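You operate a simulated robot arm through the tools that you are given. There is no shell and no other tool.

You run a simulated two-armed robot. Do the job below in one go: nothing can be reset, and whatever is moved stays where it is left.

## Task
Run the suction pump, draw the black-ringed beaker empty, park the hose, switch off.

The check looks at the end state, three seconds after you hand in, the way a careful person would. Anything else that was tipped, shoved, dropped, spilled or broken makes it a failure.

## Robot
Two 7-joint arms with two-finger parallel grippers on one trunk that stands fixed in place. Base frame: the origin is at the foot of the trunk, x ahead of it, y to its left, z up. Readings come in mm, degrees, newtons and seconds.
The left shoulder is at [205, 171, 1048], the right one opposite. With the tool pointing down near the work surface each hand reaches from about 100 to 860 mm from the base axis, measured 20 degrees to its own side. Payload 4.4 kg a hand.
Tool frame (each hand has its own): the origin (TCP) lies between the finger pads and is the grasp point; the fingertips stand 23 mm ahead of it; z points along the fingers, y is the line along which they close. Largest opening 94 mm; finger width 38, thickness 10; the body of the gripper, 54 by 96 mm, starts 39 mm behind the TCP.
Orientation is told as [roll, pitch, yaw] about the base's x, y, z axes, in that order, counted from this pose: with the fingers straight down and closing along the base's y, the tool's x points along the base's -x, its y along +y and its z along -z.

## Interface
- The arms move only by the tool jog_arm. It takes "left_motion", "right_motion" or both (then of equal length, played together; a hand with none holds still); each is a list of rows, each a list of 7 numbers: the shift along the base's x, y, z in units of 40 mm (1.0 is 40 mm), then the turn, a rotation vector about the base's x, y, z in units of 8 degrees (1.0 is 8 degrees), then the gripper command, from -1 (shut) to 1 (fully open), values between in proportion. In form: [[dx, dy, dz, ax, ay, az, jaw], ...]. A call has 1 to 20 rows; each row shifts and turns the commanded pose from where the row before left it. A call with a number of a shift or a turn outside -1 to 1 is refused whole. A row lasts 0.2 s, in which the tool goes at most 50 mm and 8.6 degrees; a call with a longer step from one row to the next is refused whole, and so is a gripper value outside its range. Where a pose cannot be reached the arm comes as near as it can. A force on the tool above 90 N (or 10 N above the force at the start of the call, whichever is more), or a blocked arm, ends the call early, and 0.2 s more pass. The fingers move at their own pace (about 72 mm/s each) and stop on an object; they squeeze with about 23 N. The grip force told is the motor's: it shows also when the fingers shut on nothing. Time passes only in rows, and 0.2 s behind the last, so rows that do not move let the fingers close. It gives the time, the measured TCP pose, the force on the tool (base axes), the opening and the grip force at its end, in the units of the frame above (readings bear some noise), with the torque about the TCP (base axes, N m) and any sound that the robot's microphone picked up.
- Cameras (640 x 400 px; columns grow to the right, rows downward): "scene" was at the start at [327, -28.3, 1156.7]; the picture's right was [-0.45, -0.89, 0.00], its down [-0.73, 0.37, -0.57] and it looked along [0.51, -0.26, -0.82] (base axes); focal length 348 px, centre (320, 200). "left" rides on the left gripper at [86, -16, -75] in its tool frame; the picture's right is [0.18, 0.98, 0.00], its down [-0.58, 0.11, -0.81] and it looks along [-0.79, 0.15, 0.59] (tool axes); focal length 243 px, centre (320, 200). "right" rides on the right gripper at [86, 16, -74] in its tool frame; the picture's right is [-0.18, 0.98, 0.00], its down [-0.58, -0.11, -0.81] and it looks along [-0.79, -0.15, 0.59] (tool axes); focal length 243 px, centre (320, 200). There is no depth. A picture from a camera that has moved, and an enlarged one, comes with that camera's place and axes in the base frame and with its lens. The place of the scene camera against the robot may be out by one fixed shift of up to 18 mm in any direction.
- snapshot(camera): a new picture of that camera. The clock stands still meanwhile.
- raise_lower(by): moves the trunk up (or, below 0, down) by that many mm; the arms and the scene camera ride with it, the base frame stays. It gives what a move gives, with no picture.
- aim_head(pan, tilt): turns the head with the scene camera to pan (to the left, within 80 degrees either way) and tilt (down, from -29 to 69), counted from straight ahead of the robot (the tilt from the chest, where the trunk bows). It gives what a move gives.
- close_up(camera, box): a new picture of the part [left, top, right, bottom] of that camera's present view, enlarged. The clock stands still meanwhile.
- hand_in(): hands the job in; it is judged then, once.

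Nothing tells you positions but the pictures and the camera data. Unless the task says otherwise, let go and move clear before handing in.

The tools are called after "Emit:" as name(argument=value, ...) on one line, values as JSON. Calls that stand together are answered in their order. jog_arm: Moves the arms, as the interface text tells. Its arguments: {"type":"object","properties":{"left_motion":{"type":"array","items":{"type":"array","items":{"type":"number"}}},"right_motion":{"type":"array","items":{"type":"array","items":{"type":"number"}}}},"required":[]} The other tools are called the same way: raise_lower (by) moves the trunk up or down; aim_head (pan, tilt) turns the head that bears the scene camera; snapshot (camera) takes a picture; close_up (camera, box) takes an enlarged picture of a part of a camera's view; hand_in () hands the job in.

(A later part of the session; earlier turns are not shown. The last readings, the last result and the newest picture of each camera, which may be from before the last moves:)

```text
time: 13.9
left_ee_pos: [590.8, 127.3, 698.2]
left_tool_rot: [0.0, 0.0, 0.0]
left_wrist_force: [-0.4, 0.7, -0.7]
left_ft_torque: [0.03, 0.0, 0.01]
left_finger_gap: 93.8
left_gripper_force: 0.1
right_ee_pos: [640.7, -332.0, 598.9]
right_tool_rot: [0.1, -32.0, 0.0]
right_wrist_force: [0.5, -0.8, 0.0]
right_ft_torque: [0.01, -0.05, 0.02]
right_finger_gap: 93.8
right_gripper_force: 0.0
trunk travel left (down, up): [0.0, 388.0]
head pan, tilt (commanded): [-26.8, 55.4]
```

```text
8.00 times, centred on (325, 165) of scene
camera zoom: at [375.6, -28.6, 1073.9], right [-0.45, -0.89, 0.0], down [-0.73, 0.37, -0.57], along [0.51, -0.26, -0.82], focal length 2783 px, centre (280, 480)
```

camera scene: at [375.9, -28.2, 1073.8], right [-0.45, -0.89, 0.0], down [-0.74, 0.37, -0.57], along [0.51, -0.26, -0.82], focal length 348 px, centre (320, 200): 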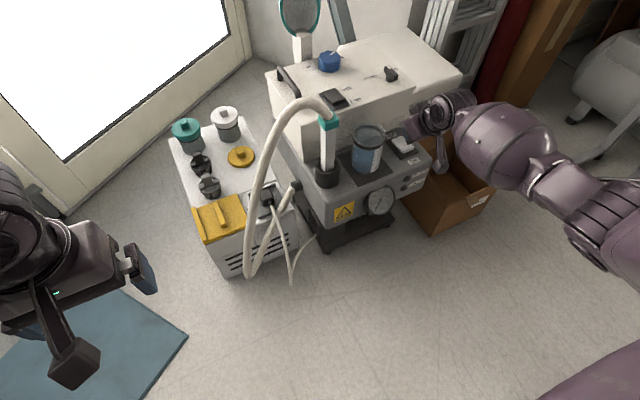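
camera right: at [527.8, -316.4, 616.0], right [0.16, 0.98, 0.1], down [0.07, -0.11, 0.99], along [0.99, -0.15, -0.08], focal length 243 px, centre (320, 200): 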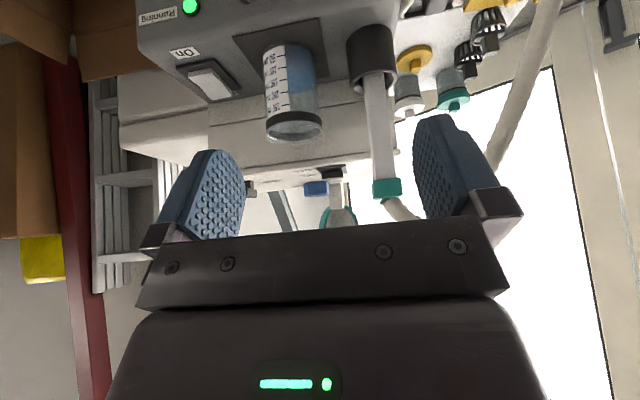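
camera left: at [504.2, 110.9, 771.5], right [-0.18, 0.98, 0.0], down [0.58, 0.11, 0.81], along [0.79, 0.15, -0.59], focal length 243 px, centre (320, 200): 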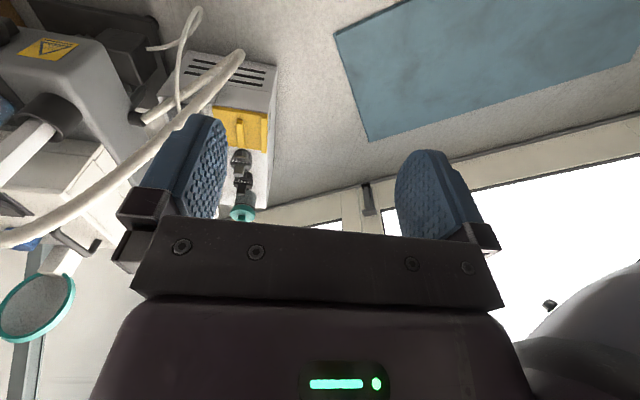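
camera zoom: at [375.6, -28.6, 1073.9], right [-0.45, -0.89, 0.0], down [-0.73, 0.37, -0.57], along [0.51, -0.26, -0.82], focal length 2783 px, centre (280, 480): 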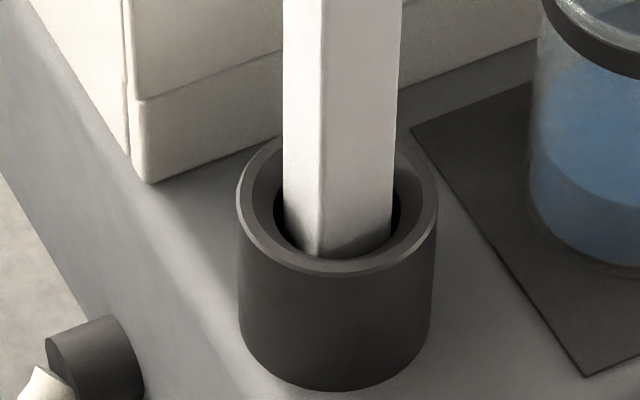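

The wand tube is about 26 mm square and axis-aligned, at roughly (828,-279), with the collar spanning z≈574–598. I tilt the right tool to about 75° and come in front of the tube at z≈540, staying clear of it for now.

Emit:
jog_arm(right_motion=[[0, 0.3, 0, 0, -1, 0, 1], [0, 0.3, -0.2, 0, -1, 0, 1], [0.2, 0.3, -0.3, 0, -1, 0, 1], [0.2, 0.2, -0.3, 0, -1, 0, 1], [0.3, 0.2, -0.3, 0, -1, 0, 1], [0.3, 0, -0.3, 0, -0.4, 0, 1]])

Emit:
snapshot(camera="right")

Emit:
snapshot(camera="scene")

```text
time: 15.3
left_ee_pos: [591.1, 127.0, 697.6]
left_tool_rot: [0.0, 0.0, 0.0]
left_wrist_force: [0.8, 0.3, -0.2]
left_ft_torque: [0.04, 0.0, 0.03]
left_finger_gap: 93.9
left_gripper_force: 0.1
right_ee_pos: [679.6, -278.4, 542.3]
right_tool_rot: [-0.1, -75.3, 0.1]
right_wrist_force: [0.0, -0.7, -0.3]
right_ft_torque: [0.01, -0.02, 0.01]
right_finger_gap: 94.0
right_gripper_force: 0.0
trunk travel left (down, up): [0.0, 388.0]
head pan, tilt (commanded): [-26.8, 55.4]
```

```text
taken
camera right: at [585.9, -263.7, 478.8], right [0.05, 0.98, 0.18], down [-0.63, -0.11, 0.77], along [0.77, -0.15, 0.62], focal length 243 px, centre (320, 200)
```

right: 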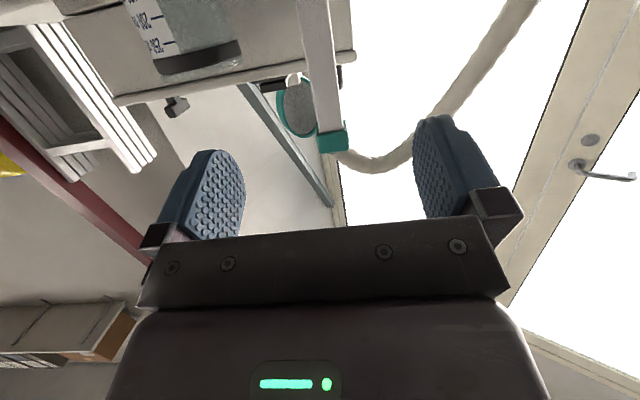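

```text
taken
camera scene: at [375.6, -28.2, 1073.9], right [-0.45, -0.89, 0.0], down [-0.73, 0.37, -0.57], along [0.51, -0.26, -0.82], focal length 348 px, centre (320, 200)
```

scene: 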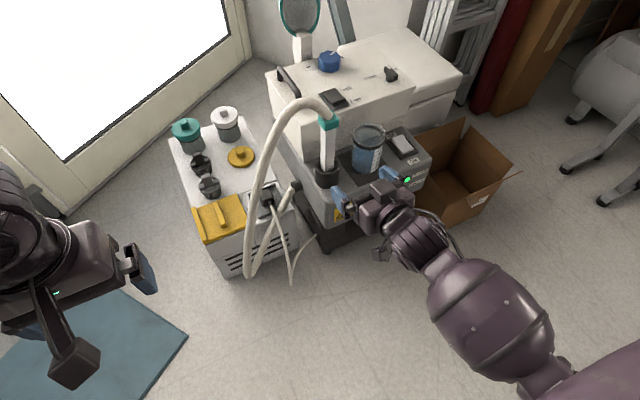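

The collar's front face is at (814,-280,587), so the tube's centre is near (831,-280). I move straight forward with open fingers to straddle the tube just below the collar.

Emit:
jog_arm(right_motion=[[0.8, -0.05, 0, 0, 0, 0, 1], [0.8, 0, 0, 0, 0, 0, 1], [0.8, 0, 0, 0, 0, 0, 1], [0.7, 0, -0.03, 0, 0, 0, 1]])

Emit:
snapshot(camera="right")

Emit:
close_up(camera="scene", box=[280, 90, 420, 230])

```text
time: 16.3
left_ee_pos: [591.4, 128.1, 696.8]
left_tool_rot: [0.0, -0.1, 0.0]
left_wrist_force: [0.4, -0.2, -0.2]
left_ft_torque: [0.0, 0.01, 0.0]
left_finger_gap: 94.1
left_gripper_force: 0.0
right_ee_pos: [804.0, -280.4, 543.7]
right_tool_rot: [0.2, -75.2, -0.2]
right_wrist_force: [-1.0, -0.9, -0.1]
right_ft_torque: [-0.02, 0.0, 0.0]
right_finger_gap: 94.1
right_gripper_force: 0.0
trunk travel left (down, up): [0.0, 388.0]
head pan, tilt (commanded): [-26.8, 55.4]
```

```text
taken
camera right: at [708.5, -264.5, 480.6], right [0.05, 0.98, 0.18], down [-0.63, -0.11, 0.77], along [0.77, -0.15, 0.61], focal length 243 px, centre (320, 200)
```

right: 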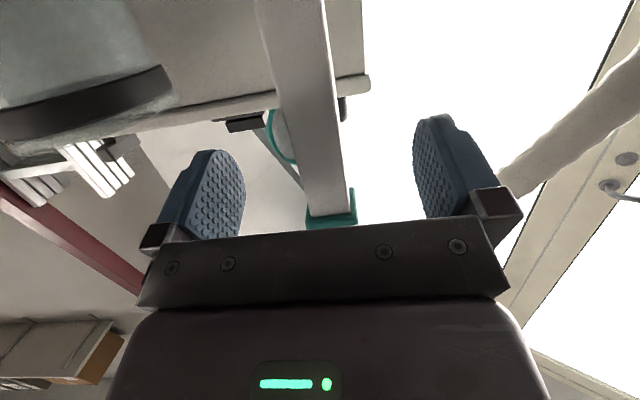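

```text
2.86 times, centred on (350, 160) of scene
camera zoom: at [375.4, -28.4, 1073.9], right [-0.45, -0.89, 0.0], down [-0.73, 0.37, -0.57], along [0.51, -0.26, -0.82], focal length 994 px, centre (234, 314)
```

zoom: 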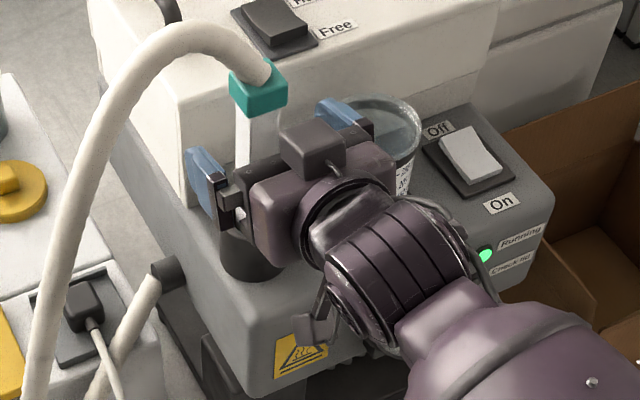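

The tube lies centred between the open fingers and clear of the beaker. I go 24 mm further in and close the fingers on the tube.

Emit:
jog_arm(right_motion=[[0.35, 0, 0, 0, 0, 0, 1], [0.3, 0, -0.05, 0, 0, 0, 1], [0, 0, 0, 0, 0, 0, 0.2], [0, 0, 0, 0, 0, 0, -0.3], [0, 0, 0, 0, 0, 0, -0.6], [0, 0, 0, 0, 0, 0, -1], [0, 0, 0, 0, 0, 0, -1]])

Emit:
snapshot(camera="right")

Emit:
close_up(camera="scene", box=[280, 90, 420, 230])

```text
time: 17.9
left_ee_pos: [591.5, 128.4, 697.3]
left_tool_rot: [0.0, 0.0, 0.1]
left_wrist_force: [-0.6, 0.2, 0.0]
left_ft_torque: [-0.01, -0.04, 0.01]
left_finger_gap: 94.1
left_gripper_force: 0.1
right_ee_pos: [829.0, -281.4, 540.5]
right_tool_rot: [-0.1, -75.2, 0.0]
right_wrist_force: [0.2, 0.6, -0.3]
right_ft_torque: [0.02, -0.04, 0.0]
right_finger_gap: 23.6
right_gripper_force: 23.2
trunk travel left (down, up): [0.0, 388.0]
head pan, tilt (commanded): [-26.8, 55.4]
```

```text
taken
camera right: at [735.3, -265.6, 476.4], right [0.05, 0.98, 0.18], down [-0.63, -0.11, 0.77], along [0.77, -0.15, 0.61], focal length 243 px, centre (320, 200)
```

right: 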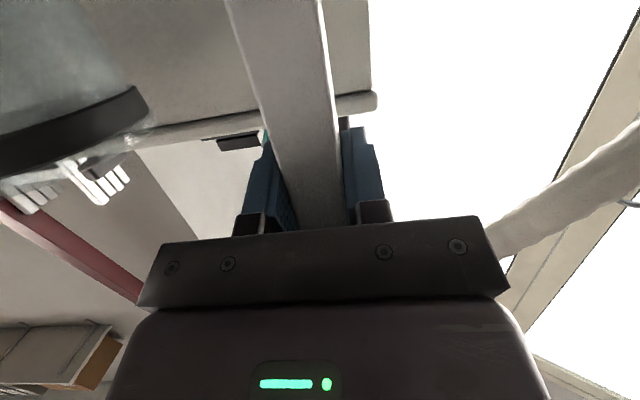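

```text
2.86 times, centred on (350, 160) of scene
camera zoom: at [375.6, -28.3, 1073.9], right [-0.45, -0.89, 0.0], down [-0.73, 0.37, -0.57], along [0.51, -0.26, -0.82], focal length 994 px, centre (234, 314)
```

zoom: 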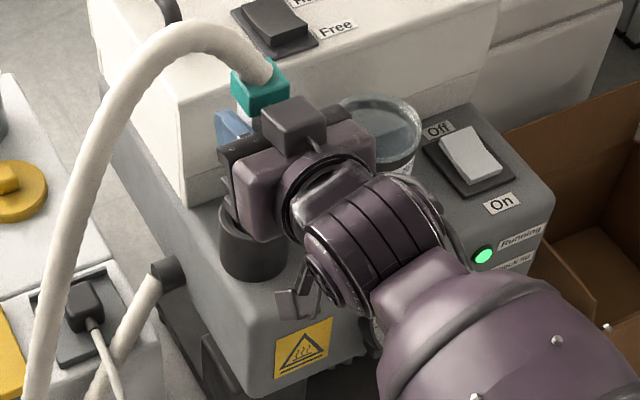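

I hold the tube (gap 23.6 mm); the parked TCP pose is (829,-281,540.5). I lift straight up, first 60 mm, watching the force.

Emit:
jog_arm(right_motion=[[0, 0, 0.3, 0, 0, 0, -1], [0, 0, 0.5, 0, 0, 0, -1], [0, 0, 0.7, 0, 0, 0, -1]])

Emit:
close_up(camera="scene", box=[250, 70, 430, 230])

```text
time: 18.7
left_ee_pos: [592.3, 127.5, 698.0]
left_tool_rot: [0.0, 0.0, 0.0]
left_wrist_force: [0.0, 0.0, 1.1]
left_ft_torque: [0.0, 0.02, 0.04]
left_finger_gap: 94.2
left_gripper_force: 0.1
right_ee_pos: [830.7, -282.5, 600.3]
right_tool_rot: [0.0, -75.1, 0.0]
right_wrist_force: [0.8, -0.1, -0.3]
right_ft_torque: [0.0, 0.0, 0.0]
right_finger_gap: 23.5
right_gripper_force: 23.1
trunk travel left (down, up): [0.0, 388.0]
head pan, tilt (commanded): [-26.8, 55.4]
```

```text
2.50 times, centred on (340, 150) of scene
camera zoom: at [375.6, -28.3, 1074.0], right [-0.45, -0.89, 0.0], down [-0.73, 0.37, -0.57], along [0.51, -0.26, -0.82], focal length 870 px, centre (270, 325)
```

zoom: 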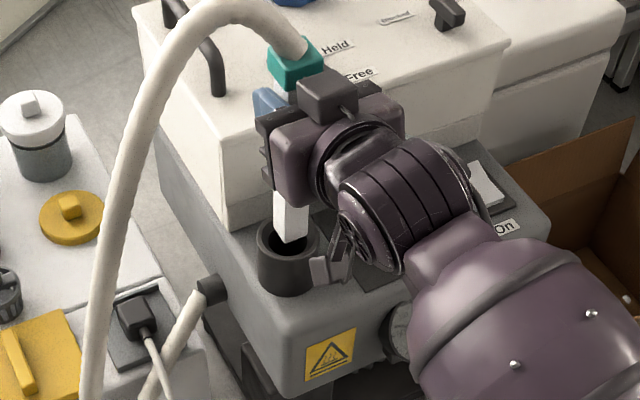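

The wand slides free and its tip is already near the cup's rim. I lift further to TCP z≈670.

Emit:
jog_arm(right_motion=[[0, 0, 0.7, 0, 0, 0, -1], [0, 0, 0.7, 0, 0, 0, -1], [0, 0, 0.4, 0, 0, 0, -1]])

Emit:
snapshot(camera="scene")

Emit:
close_up(camera="scene", box=[270, 70, 450, 230])

Emit:
snapshot(camera="right")

```text
time: 19.5
left_ee_pos: [591.9, 127.0, 697.6]
left_tool_rot: [0.0, 0.0, 0.0]
left_wrist_force: [0.1, -0.2, 1.0]
left_ft_torque: [0.01, 0.0, 0.01]
left_finger_gap: 94.2
left_gripper_force: 0.0
right_ee_pos: [830.2, -279.5, 674.4]
right_tool_rot: [0.2, -75.2, -0.3]
right_wrist_force: [0.2, -0.3, -1.6]
right_ft_torque: [-0.01, 0.01, 0.0]
right_finger_gap: 23.9
right_gripper_force: 22.8
trunk travel left (down, up): [0.0, 388.0]
head pan, tilt (commanded): [-26.8, 55.4]
```

```text
taken
camera scene: at [375.6, -28.3, 1073.9], right [-0.45, -0.89, 0.0], down [-0.73, 0.37, -0.57], along [0.51, -0.26, -0.82], focal length 348 px, centre (320, 200)
```

scene: 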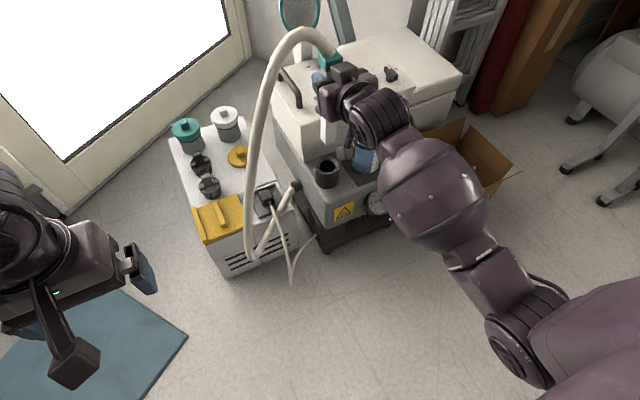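

```text
2.50 times, centred on (360, 150) of scene
camera zoom: at [375.6, -28.3, 1073.9], right [-0.45, -0.89, 0.0], down [-0.73, 0.37, -0.57], along [0.51, -0.26, -0.82], focal length 870 px, centre (220, 325)
```

zoom: 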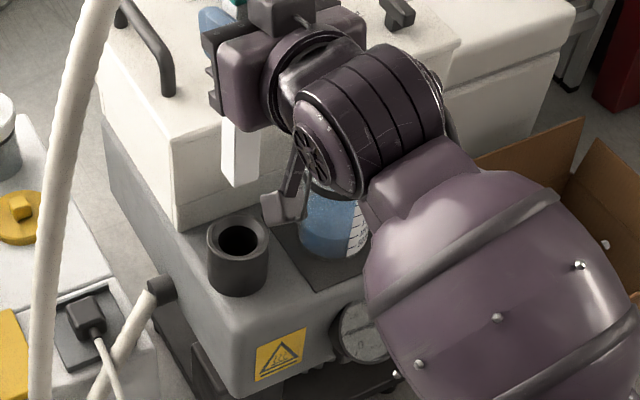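

```text
taken
camera right: at [736.4, -265.2, 608.7], right [0.05, 0.98, 0.18], down [-0.63, -0.11, 0.77], along [0.77, -0.15, 0.61], focal length 243 px, centre (320, 200)
```

right: 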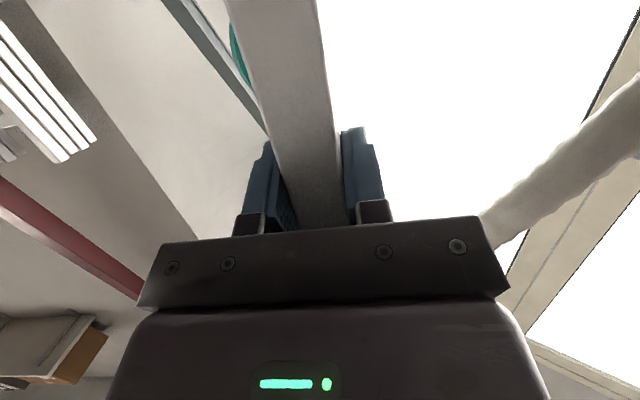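

The wand is clear, but my right arm hides the beaker from the scene camera. I swing the left hand (empty, in free air) to a position where its camera looks at the beaker.

Emit:
jog_arm(left_motion=[[0, -0.4, 0.2, 0, 0, -1, 1], [0, -0.4, 0.2, 0, 0, -1, 1], [0, -0.4, 0.2, 0, 0, -1, 1], [0, -0.4, 0.2, 0, 0, -1, 1], [0, -0.4, 0.2, 0, 0, -1, 1], [0, -0.4, 0.2, 0, 0, -1, 1], [0, -0.4, 0.2, 0, 0, -1, 1], [0, -0.4, 0.2, 0, 0, -1, 1]])

Emit:
snapshot(camera="left")

Emit:
snapshot(camera="scene")

```text
time: 21.3
left_ee_pos: [591.9, -0.8, 762.7]
left_tool_rot: [0.0, 0.0, -64.1]
left_wrist_force: [0.5, -0.6, -1.0]
left_ft_torque: [-0.02, -0.01, -0.01]
left_finger_gap: 93.9
left_gripper_force: 0.1
right_ee_pos: [830.6, -280.3, 672.5]
right_tool_rot: [0.0, -75.2, 0.0]
right_wrist_force: [0.1, 0.1, -0.8]
right_ft_torque: [0.01, -0.03, -0.01]
right_finger_gap: 23.9
right_gripper_force: 23.1
trunk travel left (down, up): [0.0, 388.0]
head pan, tilt (commanded): [-26.8, 55.4]
```

```text
taken
camera left: at [539.1, 70.8, 836.8], right [0.8, 0.59, 0.0], down [0.35, -0.48, 0.81], along [0.48, -0.65, -0.59], focal length 243 px, centre (320, 200)
```

left: 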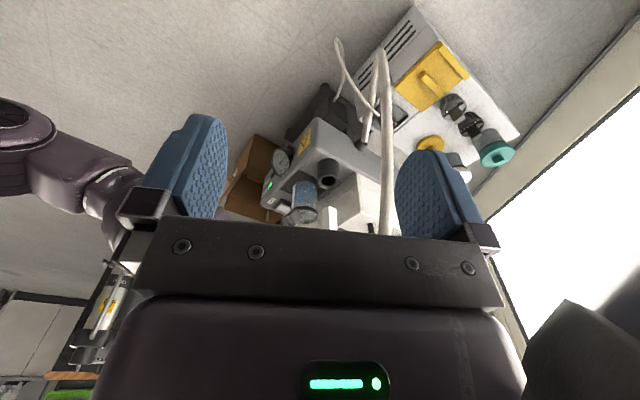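

```text
taken
camera scene: at [375.6, -28.1, 1073.9], right [-0.45, -0.89, 0.0], down [-0.74, 0.37, -0.57], along [0.51, -0.26, -0.82], focal length 348 px, centre (320, 200)
```

scene: 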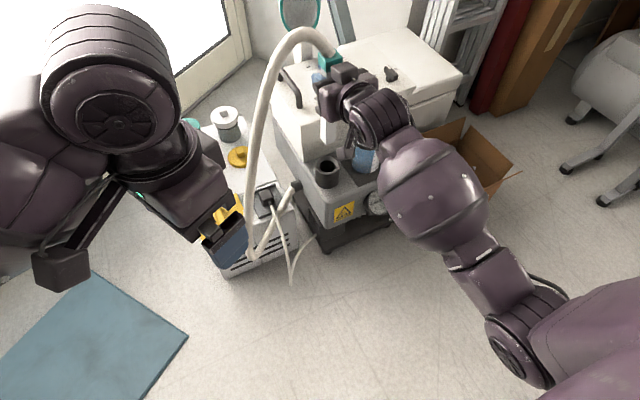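

The beaker is in the left view but sits at the palm's edge. I tilt the left hand about 24° so the camera looks higher.

Emit:
jog_arm(left_motion=[[0, 0, 0, -0.9, -0.44, 0, 1], [0, 0, 0, -0.9, -0.44, 0, 1], [0, 0, 0, -0.9, -0.44, 0, 1]])

Emit:
snapshot(camera="left")

Emit:
close_up(camera="left", box=[220, 60, 400, 230])

```text
time: 22.1
left_ee_pos: [591.9, -0.5, 762.5]
left_tool_rot: [0.1, -24.1, -64.0]
left_wrist_force: [0.1, 0.9, 0.0]
left_ft_torque: [0.03, -0.01, 0.0]
left_finger_gap: 93.9
left_gripper_force: 0.0
right_ee_pos: [830.3, -280.6, 673.4]
right_tool_rot: [0.2, -75.1, -0.1]
right_wrist_force: [-0.4, 0.1, -0.6]
right_ft_torque: [0.0, -0.02, 0.05]
right_finger_gap: 23.5
right_gripper_force: 23.1
trunk travel left (down, up): [0.0, 388.0]
head pan, tilt (commanded): [-26.8, 55.4]
```

```text
taken
camera left: at [528.7, 91.1, 794.0], right [0.81, 0.58, -0.07], down [0.18, -0.13, 0.97], along [0.56, -0.8, -0.22], focal length 243 px, centre (320, 200)
```

left: 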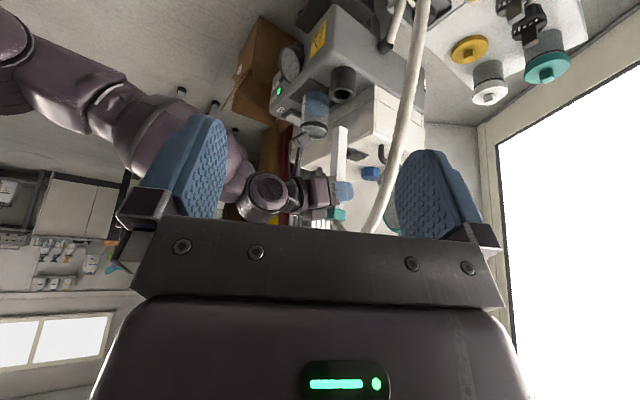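

```text
2.35 times, centred on (310, 145) of left
camera zoom: at [528.7, 91.1, 794.0], right [0.81, 0.58, -0.07], down [0.18, -0.13, 0.97], along [0.56, -0.8, -0.22], focal length 571 px, centre (344, 329)
```

zoom: 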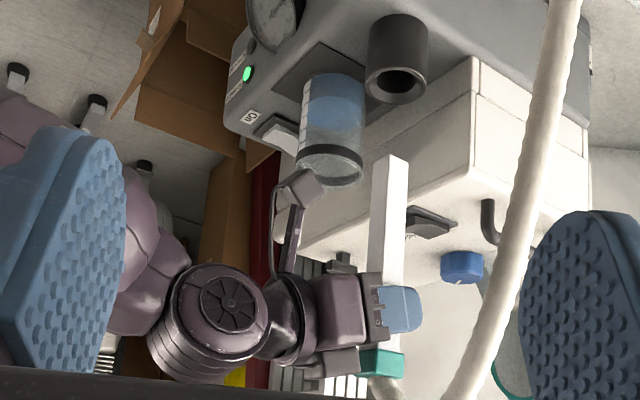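

The left view shows the beaker, cup and wand well. The wand tip is about 147 mm below the TCP, the beaker base is at z≈408 and its rim at z≈501. I move the wand over the beaker's centre, keeping the tip about 40 mm above the rim.

Emit:
jog_arm(right_motion=[[0, 0, 0.4, 0, 0, 0, -1], [-0.07, -0.6, 0, 0, 0, 0, -1], [-0.07, -0.7, 0, 0, 0, 0, -1], [-0.07, -0.7, 0, 0, 0, 0, -1], [-0.07, -0.57, 0, 0, 0, 0, -1]])

Emit:
close_up(camera="left", box=[220, 60, 400, 230])

Emit:
snapshot(camera="scene")

```text
time: 23.3
left_ee_pos: [592.5, -0.5, 763.0]
left_tool_rot: [0.0, -24.1, -63.9]
left_wrist_force: [-0.1, 0.5, 0.6]
left_ft_torque: [-0.02, 0.0, 0.02]
left_finger_gap: 94.2
left_gripper_force: 0.0
right_ee_pos: [820.4, -386.6, 687.4]
right_tool_rot: [0.0, -75.3, 0.0]
right_wrist_force: [-0.8, -0.4, -1.3]
right_ft_torque: [-0.04, 0.02, -0.01]
right_finger_gap: 23.5
right_gripper_force: 22.8
trunk travel left (down, up): [0.0, 388.0]
head pan, tilt (commanded): [-26.8, 55.4]
```

```text
2.35 times, centred on (310, 145) of left
camera zoom: at [528.5, 91.3, 794.2], right [0.81, 0.58, -0.07], down [0.19, -0.13, 0.97], along [0.56, -0.8, -0.22], focal length 571 px, centre (344, 329)
```

zoom: 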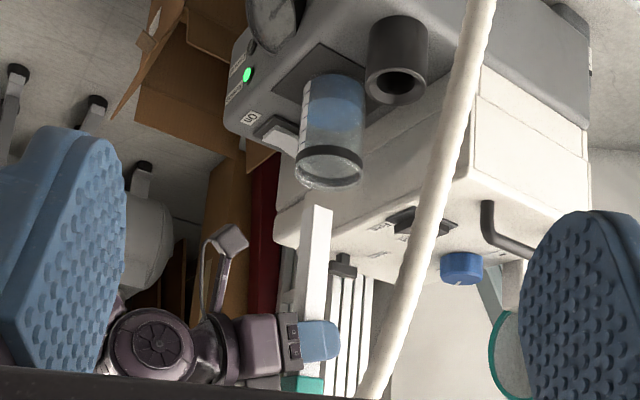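

```text
taken
camera scene: at [375.7, -28.1, 1073.9], right [-0.45, -0.89, 0.0], down [-0.74, 0.37, -0.57], along [0.51, -0.26, -0.82], focal length 348 px, centre (320, 200)
```

scene: 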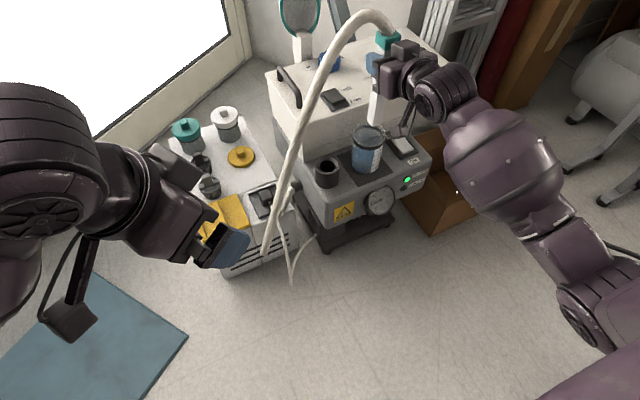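

The wand hangs above the beaker. I check the alignment in an enlarged scene view before lowering.

Emit:
close_up(camera="scene", box=[320, 70, 440, 190])

Emit:
close_up(camera="left", box=[280, 70, 360, 170])

```text
3.33 times, centred on (380, 130) of scene
camera zoom: at [375.7, -28.1, 1073.9], right [-0.45, -0.89, 0.0], down [-0.74, 0.37, -0.57], along [0.51, -0.26, -0.82], focal length 1160 px, centre (120, 433)
```

zoom: 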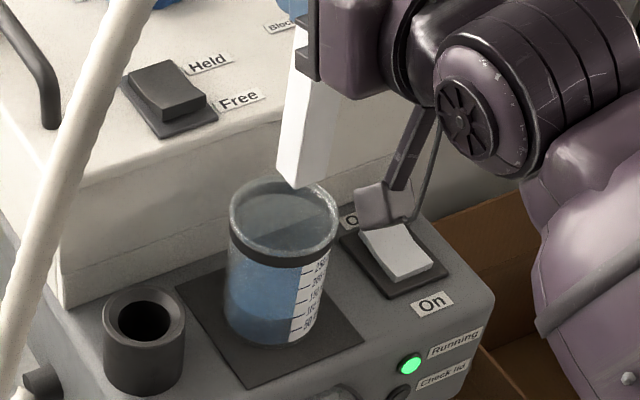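

```text
4.00 times, centred on (320, 120) of left
camera zoom: at [528.5, 91.3, 794.2], right [0.81, 0.58, -0.07], down [0.19, -0.13, 0.97], along [0.56, -0.8, -0.22], focal length 970 px, centre (320, 520)
```

zoom: 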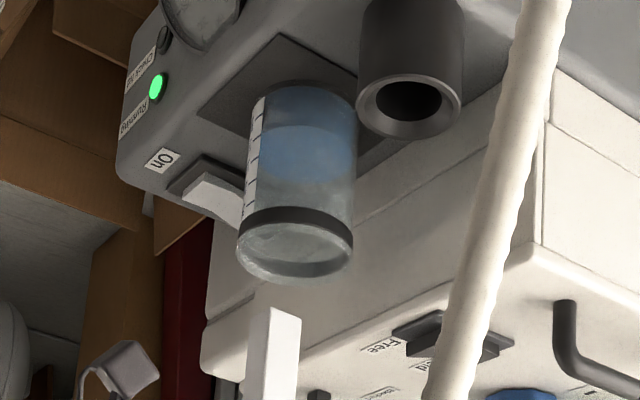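

The wand needs about 6 mm more in +x and 2 mm in +y to be centred. I correct this and lower until the tip just enters the beaker, then check again.

Emit:
jog_arm(right_motion=[[0.15, 0.05, 0, 0, 0, 0, -1], [0, 0, -0.5, 0, 0, 0, -1], [0, 0, -0.5, 0, 0, 0, -1], [0, 0, -0.35, 0, 0, 0, -1]])

Emit:
close_up(camera="scene", box=[320, 70, 440, 190])

Emit:
close_up(camera="left", box=[280, 70, 360, 170])

```text
time: 24.3
left_ee_pos: [592.1, -0.3, 763.2]
left_tool_rot: [0.0, -24.0, -64.0]
left_wrist_force: [0.1, 0.8, -0.3]
left_ft_torque: [0.01, 0.01, 0.04]
left_finger_gap: 93.9
left_gripper_force: 0.1
right_ee_pos: [826.3, -381.9, 635.2]
right_tool_rot: [0.2, -75.1, -0.1]
right_wrist_force: [-0.4, -0.2, -1.3]
right_ft_torque: [-0.02, -0.03, -0.01]
right_finger_gap: 23.6
right_gripper_force: 23.3
trunk travel left (down, up): [0.0, 388.0]
head pan, tilt (commanded): [-26.8, 55.4]
```

```text
3.33 times, centred on (380, 130) of scene
camera zoom: at [375.8, -28.3, 1073.8], right [-0.45, -0.89, 0.0], down [-0.74, 0.37, -0.57], along [0.51, -0.26, -0.82], focal length 1160 px, centre (120, 433)
```

zoom: 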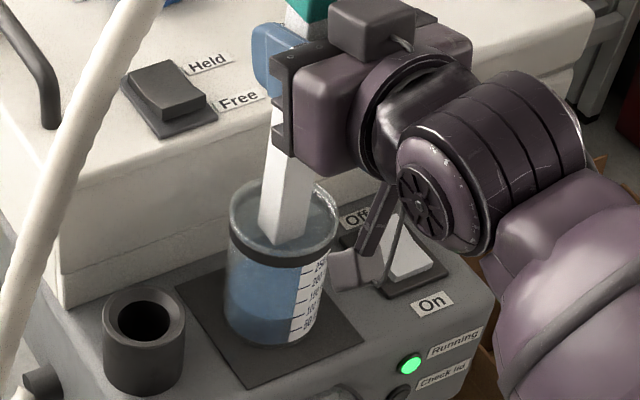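

```text
4.00 times, centred on (320, 120) of left
camera zoom: at [528.6, 91.1, 794.1], right [0.81, 0.58, -0.07], down [0.19, -0.13, 0.97], along [0.56, -0.8, -0.22], focal length 970 px, centre (320, 520)
```

zoom: 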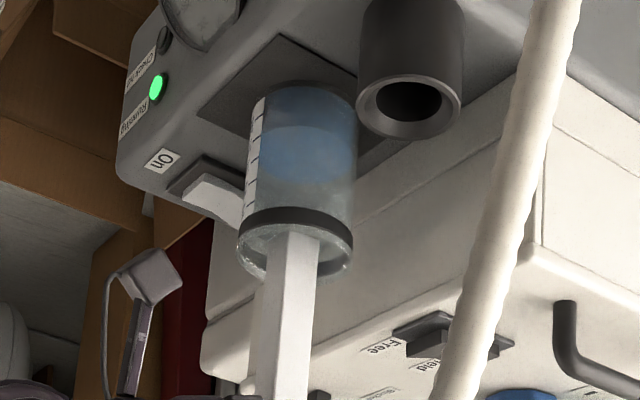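

The tip is inside the rim and well centred. I lower further to TCP z≈580 and check.

Emit:
jog_arm(right_motion=[[0, -0.03, -0.5, 0, 0, 0, -1], [0, 0, -0.5, 0, 0, 0, -1], [0, 0, -0.35, 0, 0, 0, -1]])

Emit:
close_up(camera="scene", box=[320, 70, 440, 190])

Emit:
close_up(camera="left", box=[280, 70, 360, 170])

```text
time: 25.1
left_ee_pos: [590.9, 0.9, 762.3]
left_tool_rot: [-0.1, -24.0, -63.9]
left_wrist_force: [0.8, -0.1, -0.3]
left_ft_torque: [0.01, 0.03, 0.01]
left_finger_gap: 94.2
left_gripper_force: 0.1
right_ee_pos: [824.2, -383.5, 580.4]
right_tool_rot: [0.0, -75.3, 0.0]
right_wrist_force: [-0.3, -0.1, -0.9]
right_ft_torque: [0.02, 0.0, 0.0]
right_finger_gap: 23.7
right_gripper_force: 23.1
trunk travel left (down, up): [0.0, 388.0]
head pan, tilt (commanded): [-26.8, 55.4]
```

```text
3.33 times, centred on (380, 130) of scene
camera zoom: at [375.7, -28.3, 1073.9], right [-0.45, -0.89, 0.0], down [-0.74, 0.37, -0.57], along [0.51, -0.26, -0.82], focal length 1160 px, centre (120, 433)
```

zoom: 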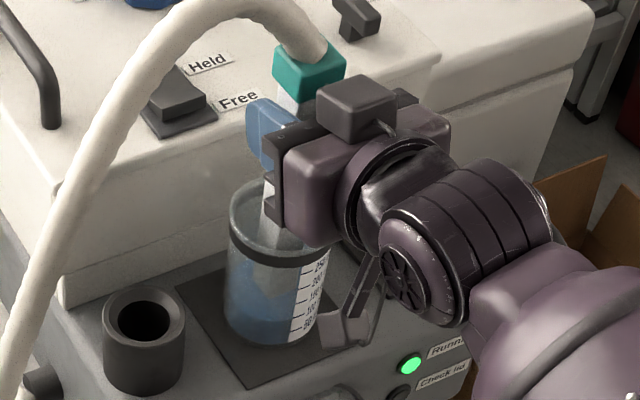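

```text
4.00 times, centred on (320, 120) of left
camera zoom: at [528.5, 91.1, 794.1], right [0.81, 0.58, -0.07], down [0.19, -0.13, 0.97], along [0.56, -0.8, -0.22], focal length 970 px, centre (320, 520)
```

zoom: 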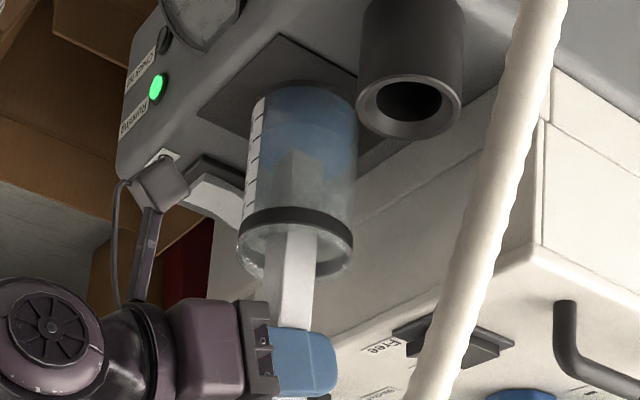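

The tip is about 20 mm above the beaker's floor. I lower 12 mm more and watch the liquid.

Emit:
jog_arm(right_motion=[[0, 0, -0.15, 0, 0, 0, -1], [0, 0, -0.15, 0, 0, 0, -1], [0, 0, 0, 0, 0, 0, -1], [0, 0, 0, 0, 0, 0, -1], [0, 0, 0, 0, 0, 0, -1]])

Emit:
close_up(camera="scene", box=[320, 90, 440, 210])

Emit:
close_up(camera="left", box=[290, 70, 350, 145])

```text
time: 26.3
left_ee_pos: [591.6, -0.9, 762.6]
left_tool_rot: [0.0, -24.1, -64.1]
left_wrist_force: [0.4, 0.5, -0.5]
left_ft_torque: [-0.03, 0.02, 0.04]
left_finger_gap: 93.7
left_gripper_force: 0.1
right_ee_pos: [823.3, -383.4, 568.2]
right_tool_rot: [0.1, -75.2, -0.1]
right_wrist_force: [0.1, -0.7, -1.9]
right_ft_torque: [0.01, -0.01, 0.01]
right_finger_gap: 23.9
right_gripper_force: 23.0
trunk travel left (down, up): [0.0, 388.0]
head pan, tilt (commanded): [-26.8, 55.4]
```

```text
3.33 times, centred on (380, 150) of scene
camera zoom: at [375.7, -28.3, 1073.9], right [-0.45, -0.89, 0.0], down [-0.74, 0.37, -0.57], along [0.51, -0.26, -0.82], focal length 1160 px, centre (120, 367)
```

zoom: 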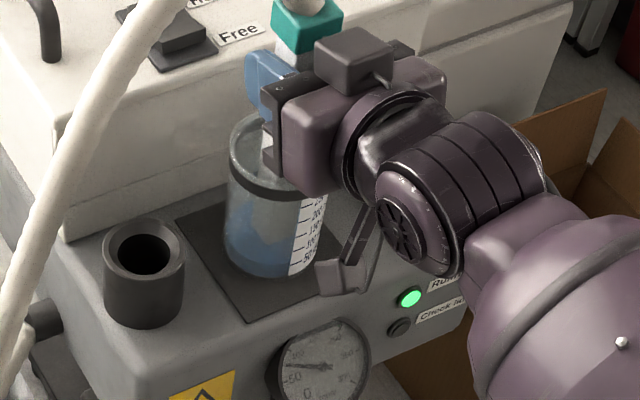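

```text
5.33 times, centred on (320, 108) of left
camera zoom: at [528.5, 91.1, 794.1], right [0.81, 0.58, -0.07], down [0.19, -0.13, 0.97], along [0.56, -0.8, -0.22], focal length 1294 px, centre (320, 693)
```

zoom: 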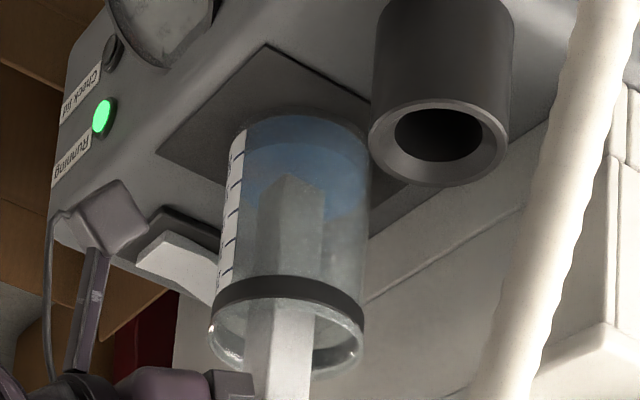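

The level is visibly falling and the gauge reacts. By the near-corner reading the tip is still about 16 mm above the floor, so I lower 10 mm more in small steps.

Emit:
jog_arm(right_motion=[[0, 0, -0.1, 0, 0, 0, -1], [0, 0, -0.1, 0, 0, 0, -1], [0, 0, -0.05, 0, 0, 0, -1], [0, 0, 0, 0, 0, 0, -1], [0, 0, 0, 0, 0, 0, -1]])

Emit:
close_up(camera="scene", box=[350, 110, 430, 220])

Emit:
close_up(camera="left", box=[290, 70, 350, 145])

```text
time: 27.5
left_ee_pos: [591.8, 0.8, 761.0]
left_tool_rot: [0.0, -24.1, -64.0]
left_wrist_force: [-0.4, -0.2, 0.7]
left_ft_torque: [0.0, -0.01, 0.01]
left_finger_gap: 94.1
left_gripper_force: 0.0
right_ee_pos: [822.7, -383.3, 559.3]
right_tool_rot: [0.0, -75.2, -0.1]
right_wrist_force: [0.0, 0.9, -0.6]
right_ft_torque: [-0.04, -0.01, 0.0]
right_finger_gap: 24.0
right_gripper_force: 22.4
trunk travel left (down, up): [0.0, 388.0]
head pan, tilt (commanded): [-26.8, 55.4]
```

```text
3.64 times, centred on (390, 165) of scene
camera zoom: at [375.7, -28.3, 1073.9], right [-0.45, -0.89, 0.0], down [-0.74, 0.37, -0.57], along [0.51, -0.26, -0.82], focal length 1265 px, centre (66, 327)
```

zoom: 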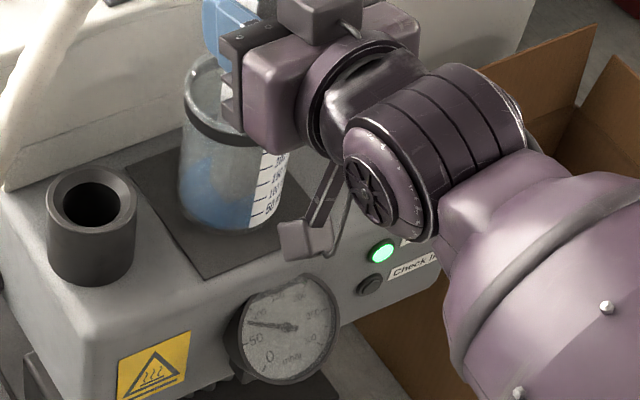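

```text
5.33 times, centred on (320, 108) of left
camera zoom: at [528.5, 91.1, 794.1], right [0.81, 0.58, -0.07], down [0.19, -0.13, 0.97], along [0.56, -0.8, -0.22], focal length 1294 px, centre (320, 693)
```

zoom: 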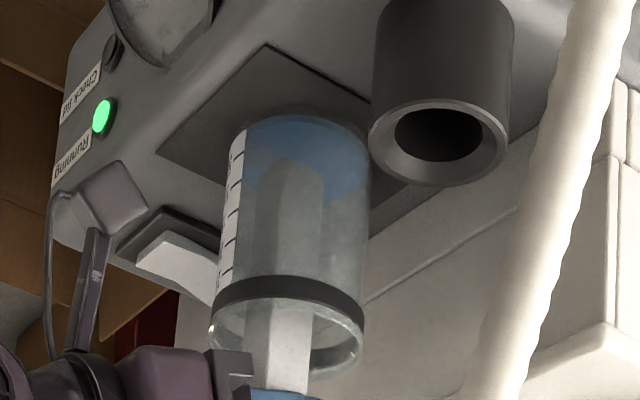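

The level is below 75 ml and still dropping; the tip is about 5 mm above the floor. I lower 3 mm more and wait.

Emit:
jog_arm(right_motion=[[0, 0, -0.05, 0, 0, 0, -1], [0, 0, -0.03, 0, 0, 0, -1], [0, 0, 0, 0, 0, 0, -1], [0, 0, 0, 0, 0, 0, -1], [0, 0, 0, 0, 0, 0, -1], [0, 0, 0, 0, 0, 0, -1], [0, 0, 0, 0, 0, 0, -1]])

Emit:
close_up(camera="scene", box=[350, 110, 430, 220])

Emit:
close_up(camera="left", box=[290, 70, 350, 145])

```text
time: 29.1
left_ee_pos: [591.7, -0.4, 761.4]
left_tool_rot: [0.0, -23.9, -64.0]
left_wrist_force: [0.0, -0.7, -0.3]
left_ft_torque: [-0.02, 0.02, 0.01]
left_finger_gap: 94.1
left_gripper_force: 0.1
right_ee_pos: [824.5, -383.2, 554.2]
right_tool_rot: [0.2, -75.2, -0.2]
right_wrist_force: [0.7, -0.1, -1.0]
right_ft_torque: [-0.02, 0.02, 0.0]
right_finger_gap: 23.9
right_gripper_force: 23.2
trunk travel left (down, up): [0.0, 388.0]
head pan, tilt (commanded): [-26.8, 55.4]
```

```text
3.64 times, centred on (390, 165) of scene
camera zoom: at [375.7, -28.3, 1073.9], right [-0.45, -0.89, 0.0], down [-0.74, 0.37, -0.57], along [0.51, -0.26, -0.82], focal length 1265 px, centre (66, 327)
```

zoom: 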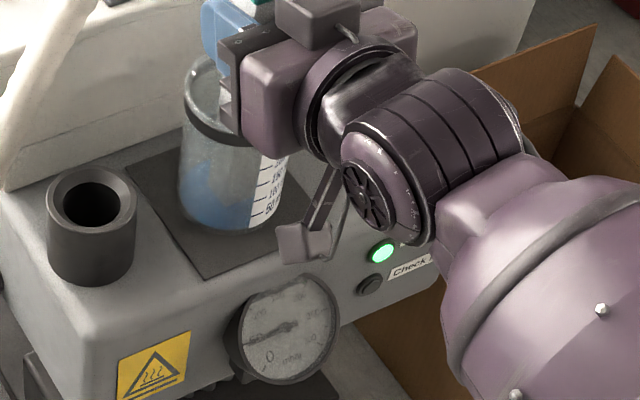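

```text
5.33 times, centred on (320, 108) of left
camera zoom: at [528.5, 91.1, 794.1], right [0.81, 0.58, -0.07], down [0.19, -0.13, 0.97], along [0.56, -0.8, -0.22], focal length 1294 px, centre (320, 693)
```

zoom: 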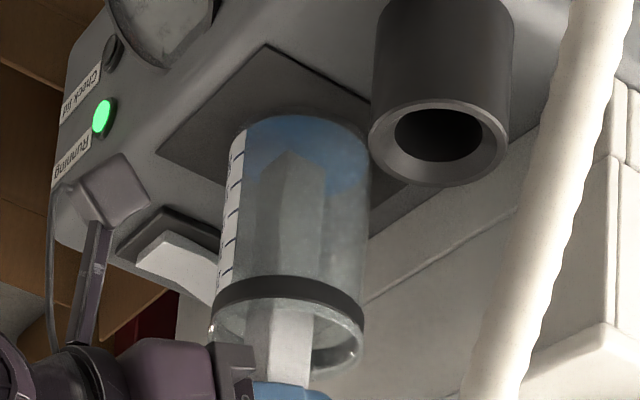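

Still drawing, with no contact force. I wait a few seconds and compare the level.

Emit:
jog_arm(right_motion=[[0, 0, 0, 0, 0, 0, -1], [0, 0, 0, 0, 0, 0, -1], [0, 0, 0, 0, 0, 0, -1], [0, 0, 0, 0, 0, 0, -1], [0, 0, 0, 0, 0, 0, -1], [0, 0, 0, 0, 0, 0, -1], [0, 0, 0, 0, 0, 0, -1], [0, 0, 0, 0, 0, 0, -1], [0, 0, 0, 0, 0, 0, -1], [0, 0, 0, 0, 0, 0, -1]])

Emit:
close_up(camera="scene", box=[350, 110, 430, 220])

Emit:
close_up(camera="left", box=[290, 70, 350, 145])

```text
time: 31.3
left_ee_pos: [591.9, -1.1, 761.9]
left_tool_rot: [0.0, -24.0, -64.0]
left_wrist_force: [-0.5, -0.2, 0.3]
left_ft_torque: [0.03, -0.03, -0.03]
left_finger_gap: 94.1
left_gripper_force: 0.1
right_ee_pos: [824.1, -383.8, 555.6]
right_tool_rot: [0.0, -75.2, 0.2]
right_wrist_force: [-0.6, 0.5, -1.9]
right_ft_torque: [0.0, -0.02, -0.01]
right_finger_gap: 23.6
right_gripper_force: 23.4
trunk travel left (down, up): [0.0, 388.0]
head pan, tilt (commanded): [-26.8, 55.4]
```

```text
3.64 times, centred on (390, 165) of scene
camera zoom: at [375.7, -28.3, 1073.9], right [-0.45, -0.89, 0.0], down [-0.74, 0.37, -0.57], along [0.51, -0.26, -0.82], focal length 1265 px, centre (66, 327)
```

zoom: 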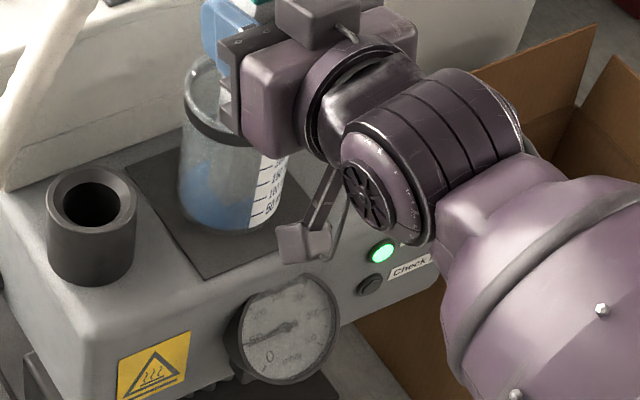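

```text
5.33 times, centred on (320, 108) of left
camera zoom: at [528.5, 91.1, 794.1], right [0.81, 0.58, -0.07], down [0.19, -0.13, 0.97], along [0.56, -0.8, -0.22], focal length 1294 px, centre (320, 693)
```

zoom: 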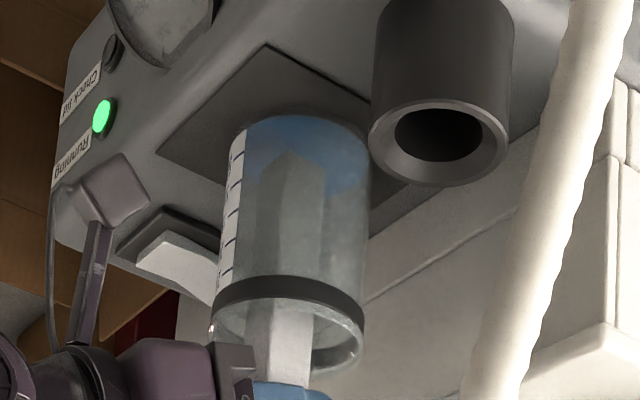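

The gauge has dropped and the level no longer changes, so the tip is probably just sucking air at the surface. I lower in roughly 1 mm steps toward the floor, watching the force.

Emit:
jog_arm(right_motion=[[0, 0, -0.03, 0, 0, 0, -1], [0, 0, -0.03, 0, 0, 0, -1], [0, 0, 0, 0, 0, 0, -1], [0, 0, 0, 0, 0, 0, -1], [0, 0, 0, 0, 0, 0, -1]])

Emit:
close_up(camera="scene", box=[350, 110, 430, 220])

Emit:
close_up(camera="left", box=[300, 75, 345, 120])

```text
time: 32.5
left_ee_pos: [591.4, 0.2, 761.0]
left_tool_rot: [-0.1, -24.0, -64.0]
left_wrist_force: [-0.1, 0.8, -0.1]
left_ft_torque: [-0.01, -0.04, 0.01]
left_finger_gap: 94.0
left_gripper_force: 0.1
right_ee_pos: [824.5, -384.4, 551.1]
right_tool_rot: [0.0, -75.2, 0.1]
right_wrist_force: [0.0, -0.5, -1.3]
right_ft_torque: [0.0, 0.01, 0.0]
right_finger_gap: 23.7
right_gripper_force: 22.9
trunk travel left (down, up): [0.0, 388.0]
head pan, tilt (commanded): [-26.8, 55.4]
```

```text
3.64 times, centred on (390, 165) of scene
camera zoom: at [375.7, -28.3, 1073.9], right [-0.45, -0.89, 0.0], down [-0.74, 0.37, -0.57], along [0.51, -0.26, -0.82], focal length 1265 px, centre (66, 327)
```

zoom: 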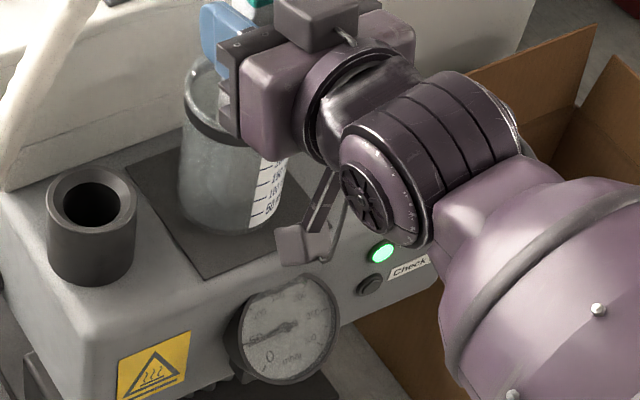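

```text
8.89 times, centred on (322, 98) of left
camera zoom: at [528.5, 91.1, 794.1], right [0.81, 0.58, -0.07], down [0.19, -0.13, 0.97], along [0.56, -0.8, -0.22], focal length 2157 px, centre (298, 1111)
```

zoom: 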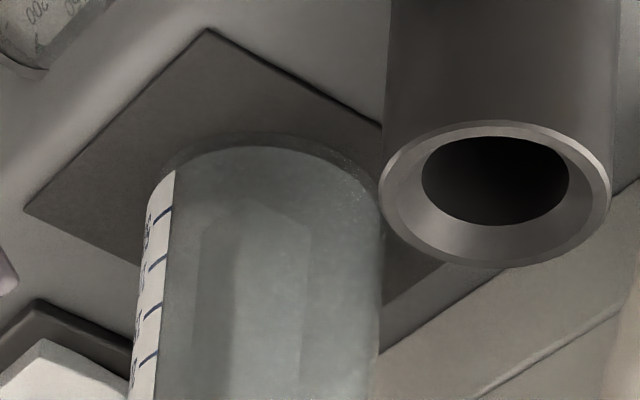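

The blue is gone: the beaker is empty. I hold another second so the tube clears, then lift the wand straight up out of the beaker.

Emit:
jog_arm(right_motion=[[0, 0, 0, 0, 0, 0, -1], [0, 0, 0, 0, 0, 0, -1], [0, 0, 0, 0, 0, 0, -1], [0, 0, 0, 0, 0, 0, -1], [0, 0, 0, 0, 0, 0, -1], [0, 0, 0.2, 0, 0, 0, -1], [0, 0, 0.4, 0, 0, 0, -1], [0, 0, 0.4, 0, 0, 0, -1]])

Emit:
close_up(camera="left", box=[280, 70, 360, 170])

Emit:
close_up(camera="scene", box=[320, 70, 440, 220])

```text
time: 34.3
left_ee_pos: [591.1, 0.0, 762.6]
left_tool_rot: [0.0, -24.0, -64.0]
left_wrist_force: [0.2, 0.7, -0.2]
left_ft_torque: [0.01, -0.01, -0.02]
left_finger_gap: 93.9
left_gripper_force: 0.1
right_ee_pos: [823.3, -382.9, 591.8]
right_tool_rot: [0.0, -75.1, 0.1]
right_wrist_force: [-0.5, -0.6, -0.9]
right_ft_torque: [-0.01, -0.04, 0.02]
right_finger_gap: 23.9
right_gripper_force: 23.0
trunk travel left (down, up): [0.0, 388.0]
head pan, tilt (commanded): [-26.8, 55.4]
```

```text
4.00 times, centred on (320, 120) of left
camera zoom: at [528.5, 91.2, 794.2], right [0.81, 0.58, -0.07], down [0.19, -0.13, 0.97], along [0.56, -0.8, -0.22], focal length 970 px, centre (320, 520)
```

zoom: 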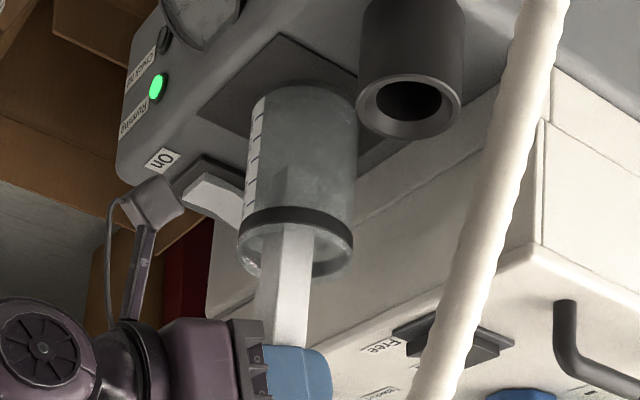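

```text
2.67 times, centred on (380, 145) of scene
camera zoom: at [375.6, -28.3, 1073.9], right [-0.45, -0.89, 0.0], down [-0.74, 0.37, -0.57], along [0.51, -0.26, -0.82], focal length 928 px, centre (160, 347)
```

zoom: 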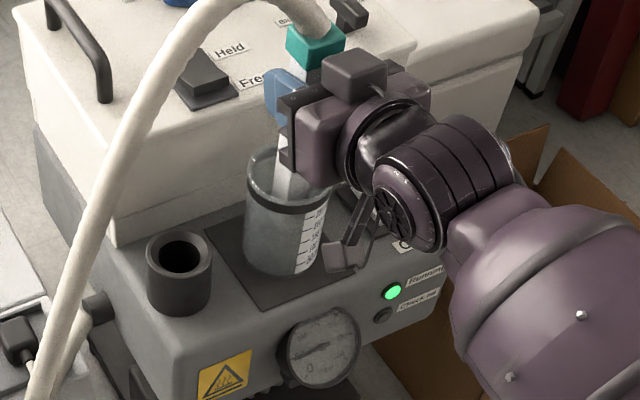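

The beaker is clear and upright. I lift the rest of the way, then carry the wand back over its cup.

Emit:
jog_arm(right_motion=[[0, 0, 0.6, 0, 0, 0, -1], [0, 0, 0.7, 0, 0, 0, -1], [0, 0, 0.7, 0, 0, 0, -1], [0, 0, 0.4, 0, 0, 0, -1]])

Emit:
close_up(camera="left", box=[220, 60, 400, 230])

```text
time: 35.3
left_ee_pos: [591.8, -1.0, 763.6]
left_tool_rot: [0.0, -24.0, -64.0]
left_wrist_force: [0.2, -0.2, 0.0]
left_ft_torque: [0.02, -0.01, 0.01]
left_finger_gap: 94.0
left_gripper_force: 0.1
right_ee_pos: [825.4, -385.8, 688.1]
right_tool_rot: [0.0, -75.2, -0.2]
right_wrist_force: [-0.1, 0.0, -0.9]
right_ft_torque: [-0.01, -0.02, -0.01]
right_finger_gap: 23.8
right_gripper_force: 23.5
trunk travel left (down, up): [0.0, 388.0]
head pan, tilt (commanded): [-26.8, 55.4]
```

```text
2.35 times, centred on (310, 145) of left
camera zoom: at [528.4, 91.2, 794.2], right [0.81, 0.58, -0.07], down [0.19, -0.13, 0.97], along [0.56, -0.8, -0.22], focal length 571 px, centre (344, 329)
```

zoom: 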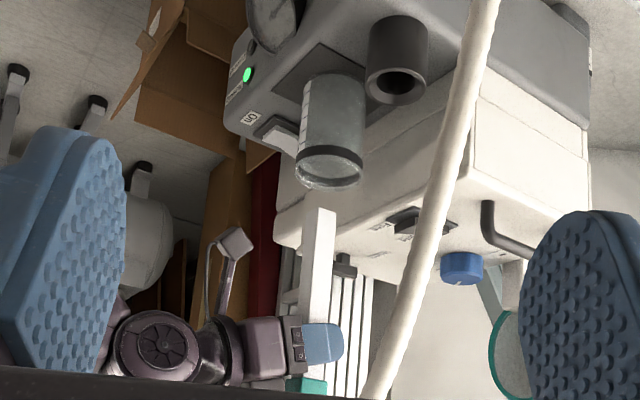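

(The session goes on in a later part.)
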